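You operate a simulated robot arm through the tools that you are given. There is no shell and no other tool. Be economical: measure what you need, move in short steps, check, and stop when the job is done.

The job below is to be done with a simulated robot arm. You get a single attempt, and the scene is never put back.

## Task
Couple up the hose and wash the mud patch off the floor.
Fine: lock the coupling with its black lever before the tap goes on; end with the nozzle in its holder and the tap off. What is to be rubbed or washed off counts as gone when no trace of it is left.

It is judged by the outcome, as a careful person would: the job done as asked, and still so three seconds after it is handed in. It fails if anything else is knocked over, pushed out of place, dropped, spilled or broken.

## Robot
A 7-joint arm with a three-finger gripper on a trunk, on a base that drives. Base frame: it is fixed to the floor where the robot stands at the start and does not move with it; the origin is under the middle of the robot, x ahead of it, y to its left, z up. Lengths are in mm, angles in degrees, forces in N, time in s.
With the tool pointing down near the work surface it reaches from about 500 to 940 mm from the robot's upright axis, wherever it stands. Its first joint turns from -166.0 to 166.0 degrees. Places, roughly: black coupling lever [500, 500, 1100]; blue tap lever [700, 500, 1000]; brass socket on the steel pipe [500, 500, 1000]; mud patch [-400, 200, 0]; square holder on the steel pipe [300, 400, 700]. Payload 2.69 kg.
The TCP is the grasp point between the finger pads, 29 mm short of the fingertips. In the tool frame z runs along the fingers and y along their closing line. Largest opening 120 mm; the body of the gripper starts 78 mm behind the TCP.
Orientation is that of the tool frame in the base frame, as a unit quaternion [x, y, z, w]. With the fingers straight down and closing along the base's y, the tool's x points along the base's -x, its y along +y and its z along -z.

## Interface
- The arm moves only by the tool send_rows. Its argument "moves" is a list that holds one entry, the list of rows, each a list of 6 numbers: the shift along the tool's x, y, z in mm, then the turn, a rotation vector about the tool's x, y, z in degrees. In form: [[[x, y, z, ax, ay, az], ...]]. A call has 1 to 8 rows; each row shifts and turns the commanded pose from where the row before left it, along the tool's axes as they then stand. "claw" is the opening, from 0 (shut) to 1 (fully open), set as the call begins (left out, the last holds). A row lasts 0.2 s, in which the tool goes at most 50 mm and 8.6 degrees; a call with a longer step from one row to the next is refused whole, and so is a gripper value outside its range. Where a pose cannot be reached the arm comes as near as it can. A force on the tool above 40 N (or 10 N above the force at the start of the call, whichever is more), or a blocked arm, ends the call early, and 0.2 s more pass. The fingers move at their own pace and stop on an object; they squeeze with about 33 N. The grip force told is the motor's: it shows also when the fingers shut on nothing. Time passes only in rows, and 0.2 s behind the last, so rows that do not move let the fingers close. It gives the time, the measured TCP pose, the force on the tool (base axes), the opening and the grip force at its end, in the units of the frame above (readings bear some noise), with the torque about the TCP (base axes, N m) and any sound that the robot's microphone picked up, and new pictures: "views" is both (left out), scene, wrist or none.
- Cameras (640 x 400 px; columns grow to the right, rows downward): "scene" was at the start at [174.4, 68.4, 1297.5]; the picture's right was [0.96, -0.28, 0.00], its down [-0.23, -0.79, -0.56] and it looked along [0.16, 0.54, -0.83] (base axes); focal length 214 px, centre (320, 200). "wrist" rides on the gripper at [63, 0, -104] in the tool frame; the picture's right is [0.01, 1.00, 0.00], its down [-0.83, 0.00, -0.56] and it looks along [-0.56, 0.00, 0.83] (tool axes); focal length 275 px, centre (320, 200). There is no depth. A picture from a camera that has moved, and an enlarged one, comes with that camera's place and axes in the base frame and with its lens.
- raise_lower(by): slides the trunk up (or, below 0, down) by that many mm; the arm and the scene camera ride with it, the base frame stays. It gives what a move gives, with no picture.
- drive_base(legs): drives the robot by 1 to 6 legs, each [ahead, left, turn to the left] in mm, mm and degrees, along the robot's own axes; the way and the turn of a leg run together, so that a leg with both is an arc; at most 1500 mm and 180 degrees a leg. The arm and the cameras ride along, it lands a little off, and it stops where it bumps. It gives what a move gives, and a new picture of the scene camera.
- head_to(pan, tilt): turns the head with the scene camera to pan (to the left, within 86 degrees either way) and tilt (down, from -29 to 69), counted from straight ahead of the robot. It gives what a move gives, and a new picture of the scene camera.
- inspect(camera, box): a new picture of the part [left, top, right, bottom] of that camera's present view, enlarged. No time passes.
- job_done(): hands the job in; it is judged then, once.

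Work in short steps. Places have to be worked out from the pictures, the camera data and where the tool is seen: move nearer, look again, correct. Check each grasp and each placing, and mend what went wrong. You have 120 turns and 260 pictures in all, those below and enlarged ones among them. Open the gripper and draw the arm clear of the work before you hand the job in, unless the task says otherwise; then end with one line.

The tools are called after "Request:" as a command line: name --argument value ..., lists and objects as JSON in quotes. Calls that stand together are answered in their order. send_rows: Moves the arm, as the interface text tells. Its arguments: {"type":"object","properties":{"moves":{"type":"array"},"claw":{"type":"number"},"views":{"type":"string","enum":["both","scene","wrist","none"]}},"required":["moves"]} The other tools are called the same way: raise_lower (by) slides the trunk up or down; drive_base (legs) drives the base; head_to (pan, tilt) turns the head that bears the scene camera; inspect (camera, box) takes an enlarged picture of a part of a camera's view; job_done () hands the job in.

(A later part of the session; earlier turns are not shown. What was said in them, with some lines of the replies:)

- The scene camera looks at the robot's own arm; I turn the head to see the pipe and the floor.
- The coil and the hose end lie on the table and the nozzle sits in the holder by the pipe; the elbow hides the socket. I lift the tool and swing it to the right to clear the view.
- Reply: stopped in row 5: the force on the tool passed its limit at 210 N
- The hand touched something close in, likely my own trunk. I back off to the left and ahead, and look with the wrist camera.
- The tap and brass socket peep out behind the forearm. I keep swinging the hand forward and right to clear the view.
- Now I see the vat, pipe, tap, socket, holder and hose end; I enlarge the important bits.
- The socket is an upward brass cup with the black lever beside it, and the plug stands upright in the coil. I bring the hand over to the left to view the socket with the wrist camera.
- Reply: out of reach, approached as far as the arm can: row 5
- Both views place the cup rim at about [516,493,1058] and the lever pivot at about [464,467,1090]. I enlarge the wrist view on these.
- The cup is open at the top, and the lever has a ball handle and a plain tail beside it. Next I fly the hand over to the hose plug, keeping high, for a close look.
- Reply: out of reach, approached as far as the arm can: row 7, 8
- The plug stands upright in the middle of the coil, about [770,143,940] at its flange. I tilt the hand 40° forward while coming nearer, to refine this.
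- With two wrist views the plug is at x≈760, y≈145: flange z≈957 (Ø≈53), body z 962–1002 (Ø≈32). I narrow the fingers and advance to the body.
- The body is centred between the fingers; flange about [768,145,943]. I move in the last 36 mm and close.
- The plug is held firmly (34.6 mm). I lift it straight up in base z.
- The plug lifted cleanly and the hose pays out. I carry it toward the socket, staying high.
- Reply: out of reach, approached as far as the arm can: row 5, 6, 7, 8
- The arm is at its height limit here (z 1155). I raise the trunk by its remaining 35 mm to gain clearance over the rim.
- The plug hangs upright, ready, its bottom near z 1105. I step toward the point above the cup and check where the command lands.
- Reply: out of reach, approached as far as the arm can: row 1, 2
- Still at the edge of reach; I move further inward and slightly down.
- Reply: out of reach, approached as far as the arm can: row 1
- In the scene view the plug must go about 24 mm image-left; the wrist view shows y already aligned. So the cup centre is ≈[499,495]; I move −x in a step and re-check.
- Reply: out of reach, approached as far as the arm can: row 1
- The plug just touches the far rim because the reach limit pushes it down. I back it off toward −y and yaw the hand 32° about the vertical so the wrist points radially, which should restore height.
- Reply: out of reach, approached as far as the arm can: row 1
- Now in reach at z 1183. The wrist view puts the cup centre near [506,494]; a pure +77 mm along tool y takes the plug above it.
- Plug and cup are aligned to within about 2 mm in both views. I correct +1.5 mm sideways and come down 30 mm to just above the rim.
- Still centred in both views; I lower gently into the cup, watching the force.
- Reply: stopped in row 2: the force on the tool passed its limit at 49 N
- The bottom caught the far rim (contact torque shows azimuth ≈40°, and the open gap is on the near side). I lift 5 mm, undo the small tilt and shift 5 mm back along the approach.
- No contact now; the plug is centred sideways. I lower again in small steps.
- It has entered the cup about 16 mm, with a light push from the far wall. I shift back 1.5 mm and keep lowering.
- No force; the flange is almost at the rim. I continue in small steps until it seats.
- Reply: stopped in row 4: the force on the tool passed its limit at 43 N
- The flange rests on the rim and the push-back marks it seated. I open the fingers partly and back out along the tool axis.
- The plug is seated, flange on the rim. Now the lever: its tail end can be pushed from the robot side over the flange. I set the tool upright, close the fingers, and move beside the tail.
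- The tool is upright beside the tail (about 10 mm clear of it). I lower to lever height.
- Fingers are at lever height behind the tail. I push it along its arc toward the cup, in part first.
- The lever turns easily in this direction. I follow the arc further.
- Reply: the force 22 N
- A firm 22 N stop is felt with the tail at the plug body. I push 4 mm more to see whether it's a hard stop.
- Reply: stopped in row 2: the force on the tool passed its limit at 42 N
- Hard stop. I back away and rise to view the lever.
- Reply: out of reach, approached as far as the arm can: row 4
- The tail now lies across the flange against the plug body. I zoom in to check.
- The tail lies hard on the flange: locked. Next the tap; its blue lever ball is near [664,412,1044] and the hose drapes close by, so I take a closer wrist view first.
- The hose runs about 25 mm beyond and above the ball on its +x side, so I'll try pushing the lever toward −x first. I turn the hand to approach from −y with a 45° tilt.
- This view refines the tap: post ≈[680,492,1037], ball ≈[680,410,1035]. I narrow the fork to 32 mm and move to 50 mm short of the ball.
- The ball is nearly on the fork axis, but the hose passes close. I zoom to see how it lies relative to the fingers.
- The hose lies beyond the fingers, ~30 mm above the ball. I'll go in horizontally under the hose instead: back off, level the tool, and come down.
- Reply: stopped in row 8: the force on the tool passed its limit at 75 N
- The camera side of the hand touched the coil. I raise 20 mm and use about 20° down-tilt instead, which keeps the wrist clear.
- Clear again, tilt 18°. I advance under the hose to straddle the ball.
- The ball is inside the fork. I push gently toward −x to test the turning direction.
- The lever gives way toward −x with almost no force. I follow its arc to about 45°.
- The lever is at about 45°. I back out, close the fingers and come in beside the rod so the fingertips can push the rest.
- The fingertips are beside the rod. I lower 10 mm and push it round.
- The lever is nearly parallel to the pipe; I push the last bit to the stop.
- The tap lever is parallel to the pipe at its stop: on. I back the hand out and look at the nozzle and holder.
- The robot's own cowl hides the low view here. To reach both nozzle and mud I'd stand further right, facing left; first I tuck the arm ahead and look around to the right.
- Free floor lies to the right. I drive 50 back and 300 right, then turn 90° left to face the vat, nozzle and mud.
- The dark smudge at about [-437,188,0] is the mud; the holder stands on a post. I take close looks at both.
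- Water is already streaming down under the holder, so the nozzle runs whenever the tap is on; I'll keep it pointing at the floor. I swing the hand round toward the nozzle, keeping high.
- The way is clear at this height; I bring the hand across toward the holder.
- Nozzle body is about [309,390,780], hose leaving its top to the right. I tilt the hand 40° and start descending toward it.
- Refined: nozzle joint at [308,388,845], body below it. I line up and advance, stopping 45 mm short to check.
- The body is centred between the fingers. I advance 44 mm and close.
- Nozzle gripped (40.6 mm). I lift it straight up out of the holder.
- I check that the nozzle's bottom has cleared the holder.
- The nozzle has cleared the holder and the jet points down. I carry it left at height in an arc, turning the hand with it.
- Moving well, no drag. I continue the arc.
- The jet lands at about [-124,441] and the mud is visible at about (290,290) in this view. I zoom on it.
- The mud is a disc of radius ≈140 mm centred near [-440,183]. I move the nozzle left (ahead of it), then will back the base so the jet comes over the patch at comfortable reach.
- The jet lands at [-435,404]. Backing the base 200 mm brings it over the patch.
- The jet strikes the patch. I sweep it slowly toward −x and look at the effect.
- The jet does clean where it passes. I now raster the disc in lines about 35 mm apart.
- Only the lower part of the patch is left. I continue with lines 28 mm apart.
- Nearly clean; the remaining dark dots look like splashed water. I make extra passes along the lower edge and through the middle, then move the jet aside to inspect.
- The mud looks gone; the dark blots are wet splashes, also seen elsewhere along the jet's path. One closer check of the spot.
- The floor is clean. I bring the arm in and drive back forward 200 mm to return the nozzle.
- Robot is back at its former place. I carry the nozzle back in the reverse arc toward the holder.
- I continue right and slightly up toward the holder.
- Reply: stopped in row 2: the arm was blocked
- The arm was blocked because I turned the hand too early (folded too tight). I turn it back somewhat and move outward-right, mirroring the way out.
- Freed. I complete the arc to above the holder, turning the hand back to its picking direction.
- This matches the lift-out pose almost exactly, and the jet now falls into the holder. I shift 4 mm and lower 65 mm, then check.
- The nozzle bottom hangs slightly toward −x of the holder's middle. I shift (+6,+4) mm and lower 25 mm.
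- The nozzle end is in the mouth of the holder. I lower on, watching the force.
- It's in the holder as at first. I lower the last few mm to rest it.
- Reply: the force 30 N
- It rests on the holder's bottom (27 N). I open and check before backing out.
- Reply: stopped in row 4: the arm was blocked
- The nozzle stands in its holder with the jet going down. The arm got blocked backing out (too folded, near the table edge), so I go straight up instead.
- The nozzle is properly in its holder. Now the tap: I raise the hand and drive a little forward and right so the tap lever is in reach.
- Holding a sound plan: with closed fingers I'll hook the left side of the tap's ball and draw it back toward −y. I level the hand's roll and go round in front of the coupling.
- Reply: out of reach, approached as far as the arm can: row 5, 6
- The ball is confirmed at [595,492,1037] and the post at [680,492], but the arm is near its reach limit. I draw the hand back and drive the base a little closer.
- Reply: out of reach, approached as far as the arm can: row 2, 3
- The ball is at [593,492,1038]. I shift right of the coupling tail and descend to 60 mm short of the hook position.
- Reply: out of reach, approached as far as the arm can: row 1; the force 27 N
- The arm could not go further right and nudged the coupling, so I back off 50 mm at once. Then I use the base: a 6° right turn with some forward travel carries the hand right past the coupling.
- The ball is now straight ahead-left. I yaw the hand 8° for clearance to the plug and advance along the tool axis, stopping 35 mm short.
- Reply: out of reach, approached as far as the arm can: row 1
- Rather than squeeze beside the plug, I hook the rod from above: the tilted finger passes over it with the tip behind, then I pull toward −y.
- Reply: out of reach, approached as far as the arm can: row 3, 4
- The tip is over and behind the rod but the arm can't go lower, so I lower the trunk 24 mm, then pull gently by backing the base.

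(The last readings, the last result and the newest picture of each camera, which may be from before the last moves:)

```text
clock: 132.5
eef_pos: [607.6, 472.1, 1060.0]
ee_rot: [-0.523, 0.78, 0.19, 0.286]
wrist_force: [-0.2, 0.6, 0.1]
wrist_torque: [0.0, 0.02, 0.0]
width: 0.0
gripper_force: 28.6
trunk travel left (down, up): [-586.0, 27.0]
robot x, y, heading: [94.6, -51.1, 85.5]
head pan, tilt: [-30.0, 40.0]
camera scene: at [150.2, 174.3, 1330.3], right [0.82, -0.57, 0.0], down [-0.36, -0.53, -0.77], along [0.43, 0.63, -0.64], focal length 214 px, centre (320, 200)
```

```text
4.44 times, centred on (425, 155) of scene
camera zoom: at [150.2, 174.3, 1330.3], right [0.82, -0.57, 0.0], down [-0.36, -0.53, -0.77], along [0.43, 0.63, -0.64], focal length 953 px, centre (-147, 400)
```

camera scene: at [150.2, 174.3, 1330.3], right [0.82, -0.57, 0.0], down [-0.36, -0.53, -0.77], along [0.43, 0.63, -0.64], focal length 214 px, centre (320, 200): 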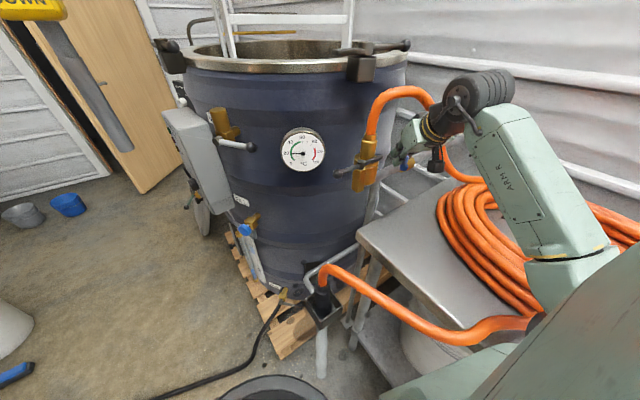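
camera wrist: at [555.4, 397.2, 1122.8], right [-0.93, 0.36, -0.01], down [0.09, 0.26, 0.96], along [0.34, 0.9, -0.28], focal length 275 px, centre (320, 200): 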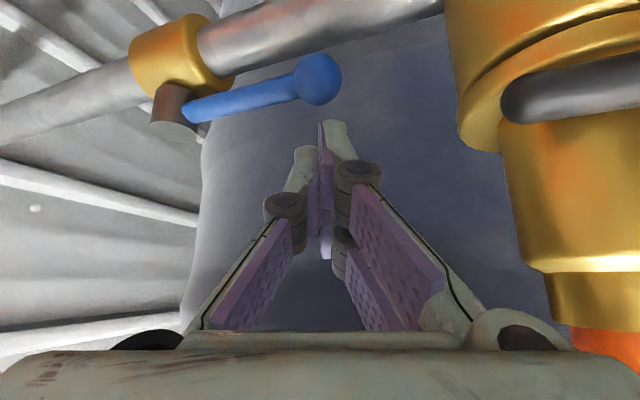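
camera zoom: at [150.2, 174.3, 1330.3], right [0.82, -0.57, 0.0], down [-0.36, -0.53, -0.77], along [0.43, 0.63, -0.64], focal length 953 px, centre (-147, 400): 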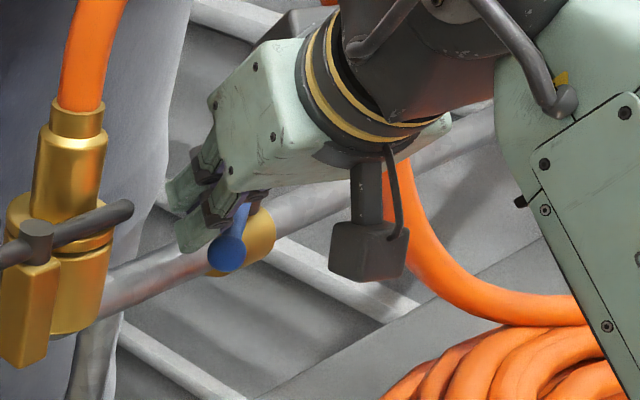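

The hook worked: the lever has swung about 40°. I continue pulling with a right turn of the base.

Request:
drive_base --legs '[[0, 0, -4]]'

Request:
inspect --camera "wrist" --box '[100, 0, 500, 250]'

Request:
inspect --camera "scene" --box '[370, 110, 480, 200]'

```text
clock: 133.3
eef_pos: [641.3, 436.4, 1060.4]
ee_rot: [-0.497, 0.797, 0.18, 0.291]
wrist_force: [-1.1, 0.6, 0.6]
wrist_torque: [0.03, 0.02, 0.02]
width: 0.2
gripper_force: 28.5
trunk travel left (down, up): [-586.0, 27.0]
robot x, y, heading: [92.6, -49.2, 81.7]
head pan, tilt: [-30.0, 40.0]
camera scene: at [165.6, 170.4, 1330.1], right [0.78, -0.62, 0.0], down [-0.4, -0.5, -0.77], along [0.47, 0.6, -0.64], focal length 214 px, centre (320, 200)
```

scene: 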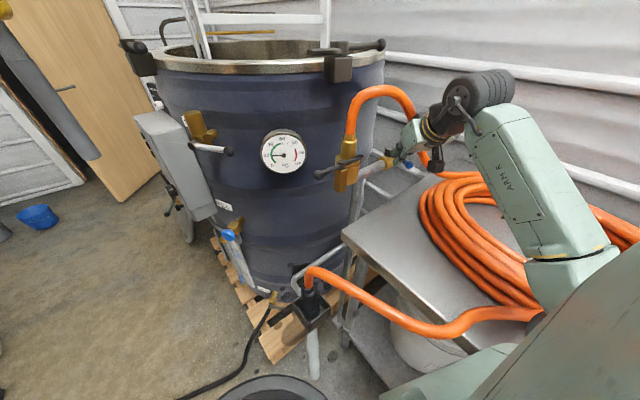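

```text
1.60 times, centred on (300, 125) of wrist
camera zoom: at [590.3, 332.4, 1098.7], right [-0.9, 0.44, -0.01], down [0.12, 0.25, 0.96], along [0.42, 0.86, -0.28], focal length 440 px, centre (352, 320)
```

zoom: 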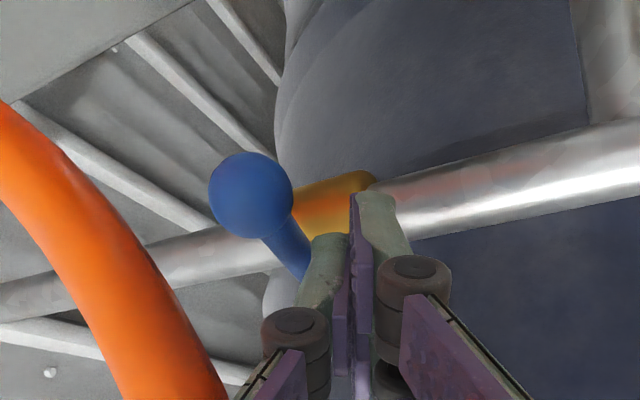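

```text
4.44 times, centred on (425, 155) of scene
camera zoom: at [165.6, 170.4, 1330.1], right [0.78, -0.62, 0.0], down [-0.4, -0.5, -0.77], along [0.47, 0.6, -0.64], focal length 953 px, centre (-147, 400)
```

zoom: 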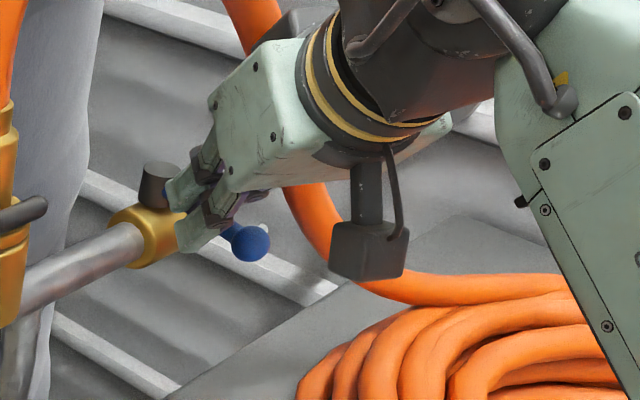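

The lever is at about 75°; only ~15° more to fully off. I push it +x with a small turn plus forward move.

Request:
drive_base --legs '[[22, 0, -3]]'

Request:
inspect --camera "wrist" --box '[100, 0, 500, 250]'

Request:
inspect --camera "scene" --box '[340, 100, 480, 200]'

```text
clock: 134.3
eef_pos: [661.2, 432.7, 1061.4]
ee_rot: [-0.483, 0.806, 0.177, 0.292]
wrist_force: [-6.4, -0.5, 2.5]
wrist_torque: [-0.01, 0.08, 0.02]
width: 0.0
gripper_force: 28.9
trunk travel left (down, up): [-586.0, 27.0]
robot x, y, heading: [89.8, -27.7, 78.8]
head pan, tilt: [-30.0, 40.0]
stopped in leg 1: the force on the tool passed its limit at 48 N (the readings are from after the stop); the commanded pose is now the measured one
camera scene: at [178.2, 186.2, 1330.2], right [0.76, -0.66, 0.0], down [-0.42, -0.48, -0.77], along [0.5, 0.58, -0.64], focal length 214 px, centre (320, 200)
```

scene: 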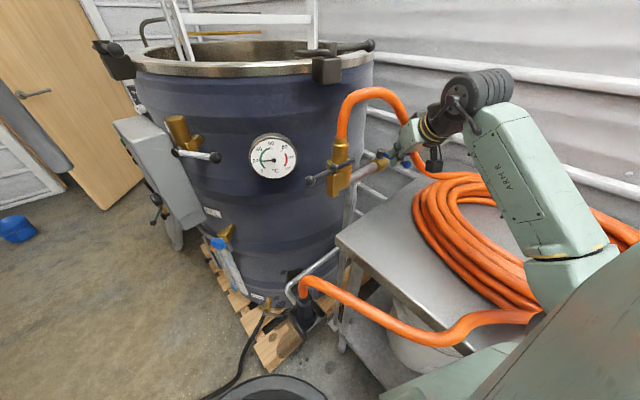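

```text
1.60 times, centred on (300, 125) of wrist
camera zoom: at [605.4, 329.8, 1100.4], right [-0.88, 0.47, 0.0], down [0.13, 0.25, 0.96], along [0.45, 0.85, -0.28], focal length 440 px, centre (352, 320)
```

zoom: 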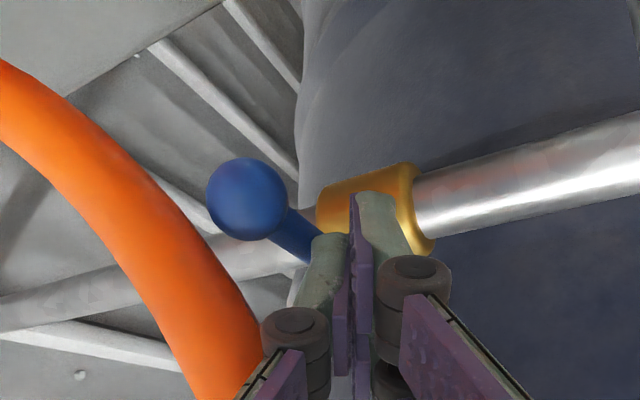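

```text
4.00 times, centred on (410, 150) of scene
camera zoom: at [178.2, 186.2, 1330.2], right [0.76, -0.66, 0.0], down [-0.42, -0.48, -0.77], along [0.5, 0.58, -0.64], focal length 858 px, centre (-40, 400)
```

zoom: 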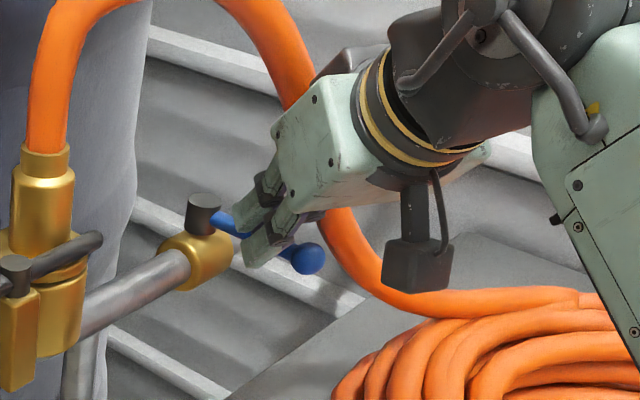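

The lever is back at [679,410], square to the pipe, against its off stop. I ease off to the left, back the hand out and check the water.

Request:
send_rows --moves '[[[0, 6, 0, 0, 0, 0], [0, 6, -10, 0, 0, 0], [0, 0, -40, 0, 0, 0], [0, 0, -40, 0, 0, 0]]]' --views "wrist"

Request:
inspect --camera "scene" --box '[260, 60, 440, 200]'

Request:
inspect --camera "scene" --box '[240, 240, 380, 400]'

```text
clock: 135.3
eef_pos: [623.8, 386.9, 1131.2]
ee_rot: [-0.483, 0.806, 0.176, 0.292]
wrist_force: [-1.2, -0.2, -0.7]
wrist_torque: [0.0, 0.02, 0.03]
width: 0.0
gripper_force: 28.5
trunk travel left (down, up): [-586.0, 27.0]
robot x, y, heading: [95.0, -32.0, 78.9]
head pan, tilt: [-30.0, 40.0]
camera wrist: at [568.8, 285.6, 1170.4], right [-0.88, 0.47, 0.0], down [0.13, 0.25, 0.96], along [0.45, 0.85, -0.28], focal length 275 px, centre (320, 200)
```

wrist: 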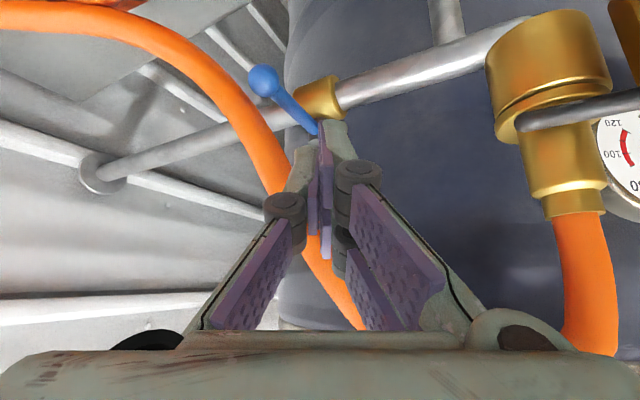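

```text
2.86 times, centred on (350, 130) of scene
camera zoom: at [178.6, 186.3, 1330.1], right [0.75, -0.66, 0.0], down [-0.42, -0.48, -0.77], along [0.5, 0.58, -0.64], focal length 613 px, centre (234, 400)
```

zoom: 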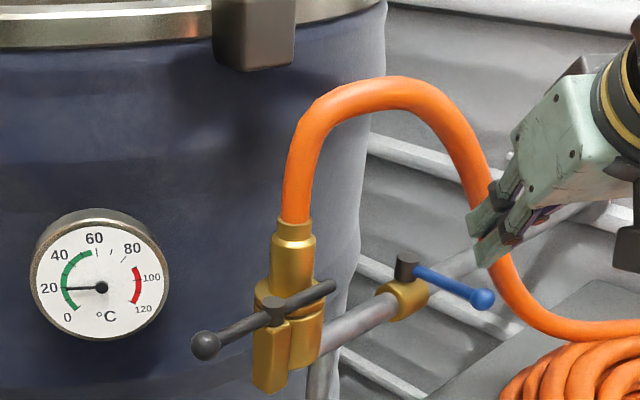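

```text
2.50 times, centred on (310, 320) of scene
camera zoom: at [178.6, 186.3, 1330.1], right [0.75, -0.66, 0.0], down [-0.42, -0.48, -0.77], along [0.5, 0.58, -0.64], focal length 536 px, centre (345, -100)
```

zoom: 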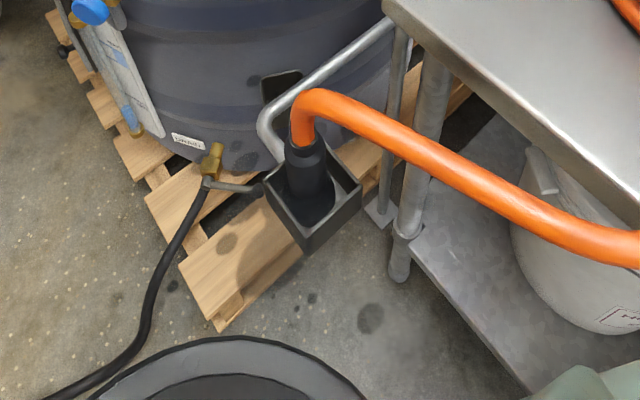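

Water has stopped, the tap is off, the coupling lever still lies across the flange and the nozzle sits in its holder. I draw the arm clear and open the gripper.

Request:
send_rows --moves '[[[0, 20, -30, 0, 0, 0], [15, 20, -35, 0, 0, 0], [20, 20, -30, 0, 0, 0]]]' --views "none"

Request:
send_rows --moves '[[[0, 0, 0, 0, 0, 0], [0, 0, 0, 0, 0, 0], [0, 0, 0, 0, 0, 0], [0, 0, 0, 0, 0, 0], [0, 0, 0, 0, 0, 0]]]' --claw 0.8 --views "both"

```text
clock: 136.1
eef_pos: [529.6, 335.8, 1179.2]
ee_rot: [-0.482, 0.807, 0.176, 0.292]
wrist_force: [0.9, -0.2, -0.1]
wrist_torque: [-0.04, -0.01, 0.02]
width: 0.0
gripper_force: 28.7
trunk travel left (down, up): [-586.0, 27.0]
robot x, y, heading: [93.2, -31.6, 79.3]
head pan, tilt: [-30.0, 40.0]
```

```text
clock: 137.3
eef_pos: [530.2, 336.2, 1180.5]
ee_rot: [-0.483, 0.807, 0.176, 0.292]
wrist_force: [0.5, -0.5, 0.3]
wrist_torque: [-0.04, 0.0, -0.01]
width: 90.2
gripper_force: 0.0
trunk travel left (down, up): [-586.0, 27.0]
robot x, y, heading: [96.1, -31.9, 79.3]
head pan, tilt: [-30.0, 40.0]
camera scene: at [178.9, 186.6, 1330.1], right [0.75, -0.66, 0.0], down [-0.42, -0.49, -0.77], along [0.5, 0.58, -0.64], focal length 214 px, centre (320, 200)
camera wrist: at [475.2, 234.1, 1219.3], right [-0.88, 0.47, 0.0], down [0.13, 0.25, 0.96], along [0.45, 0.85, -0.28], focal length 275 px, centre (320, 200)
```

scene: 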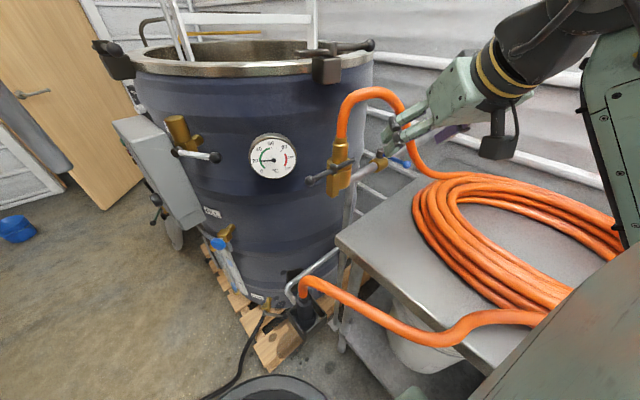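
wrist: 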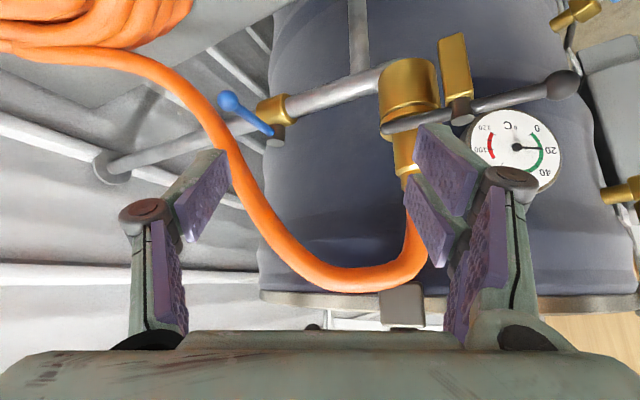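

The gripper is empty and open, the arm is clear, and all parts stand as asked; I hand the job in.

Request:
job_done

```text
The job is handed in.
```

The hose is coupled and was locked with the black lever before the tap went on. The mud patch is washed off (only wet splash marks showed there at my last look), the nozzle is back in its holder, and the tap is off with the water stopped.
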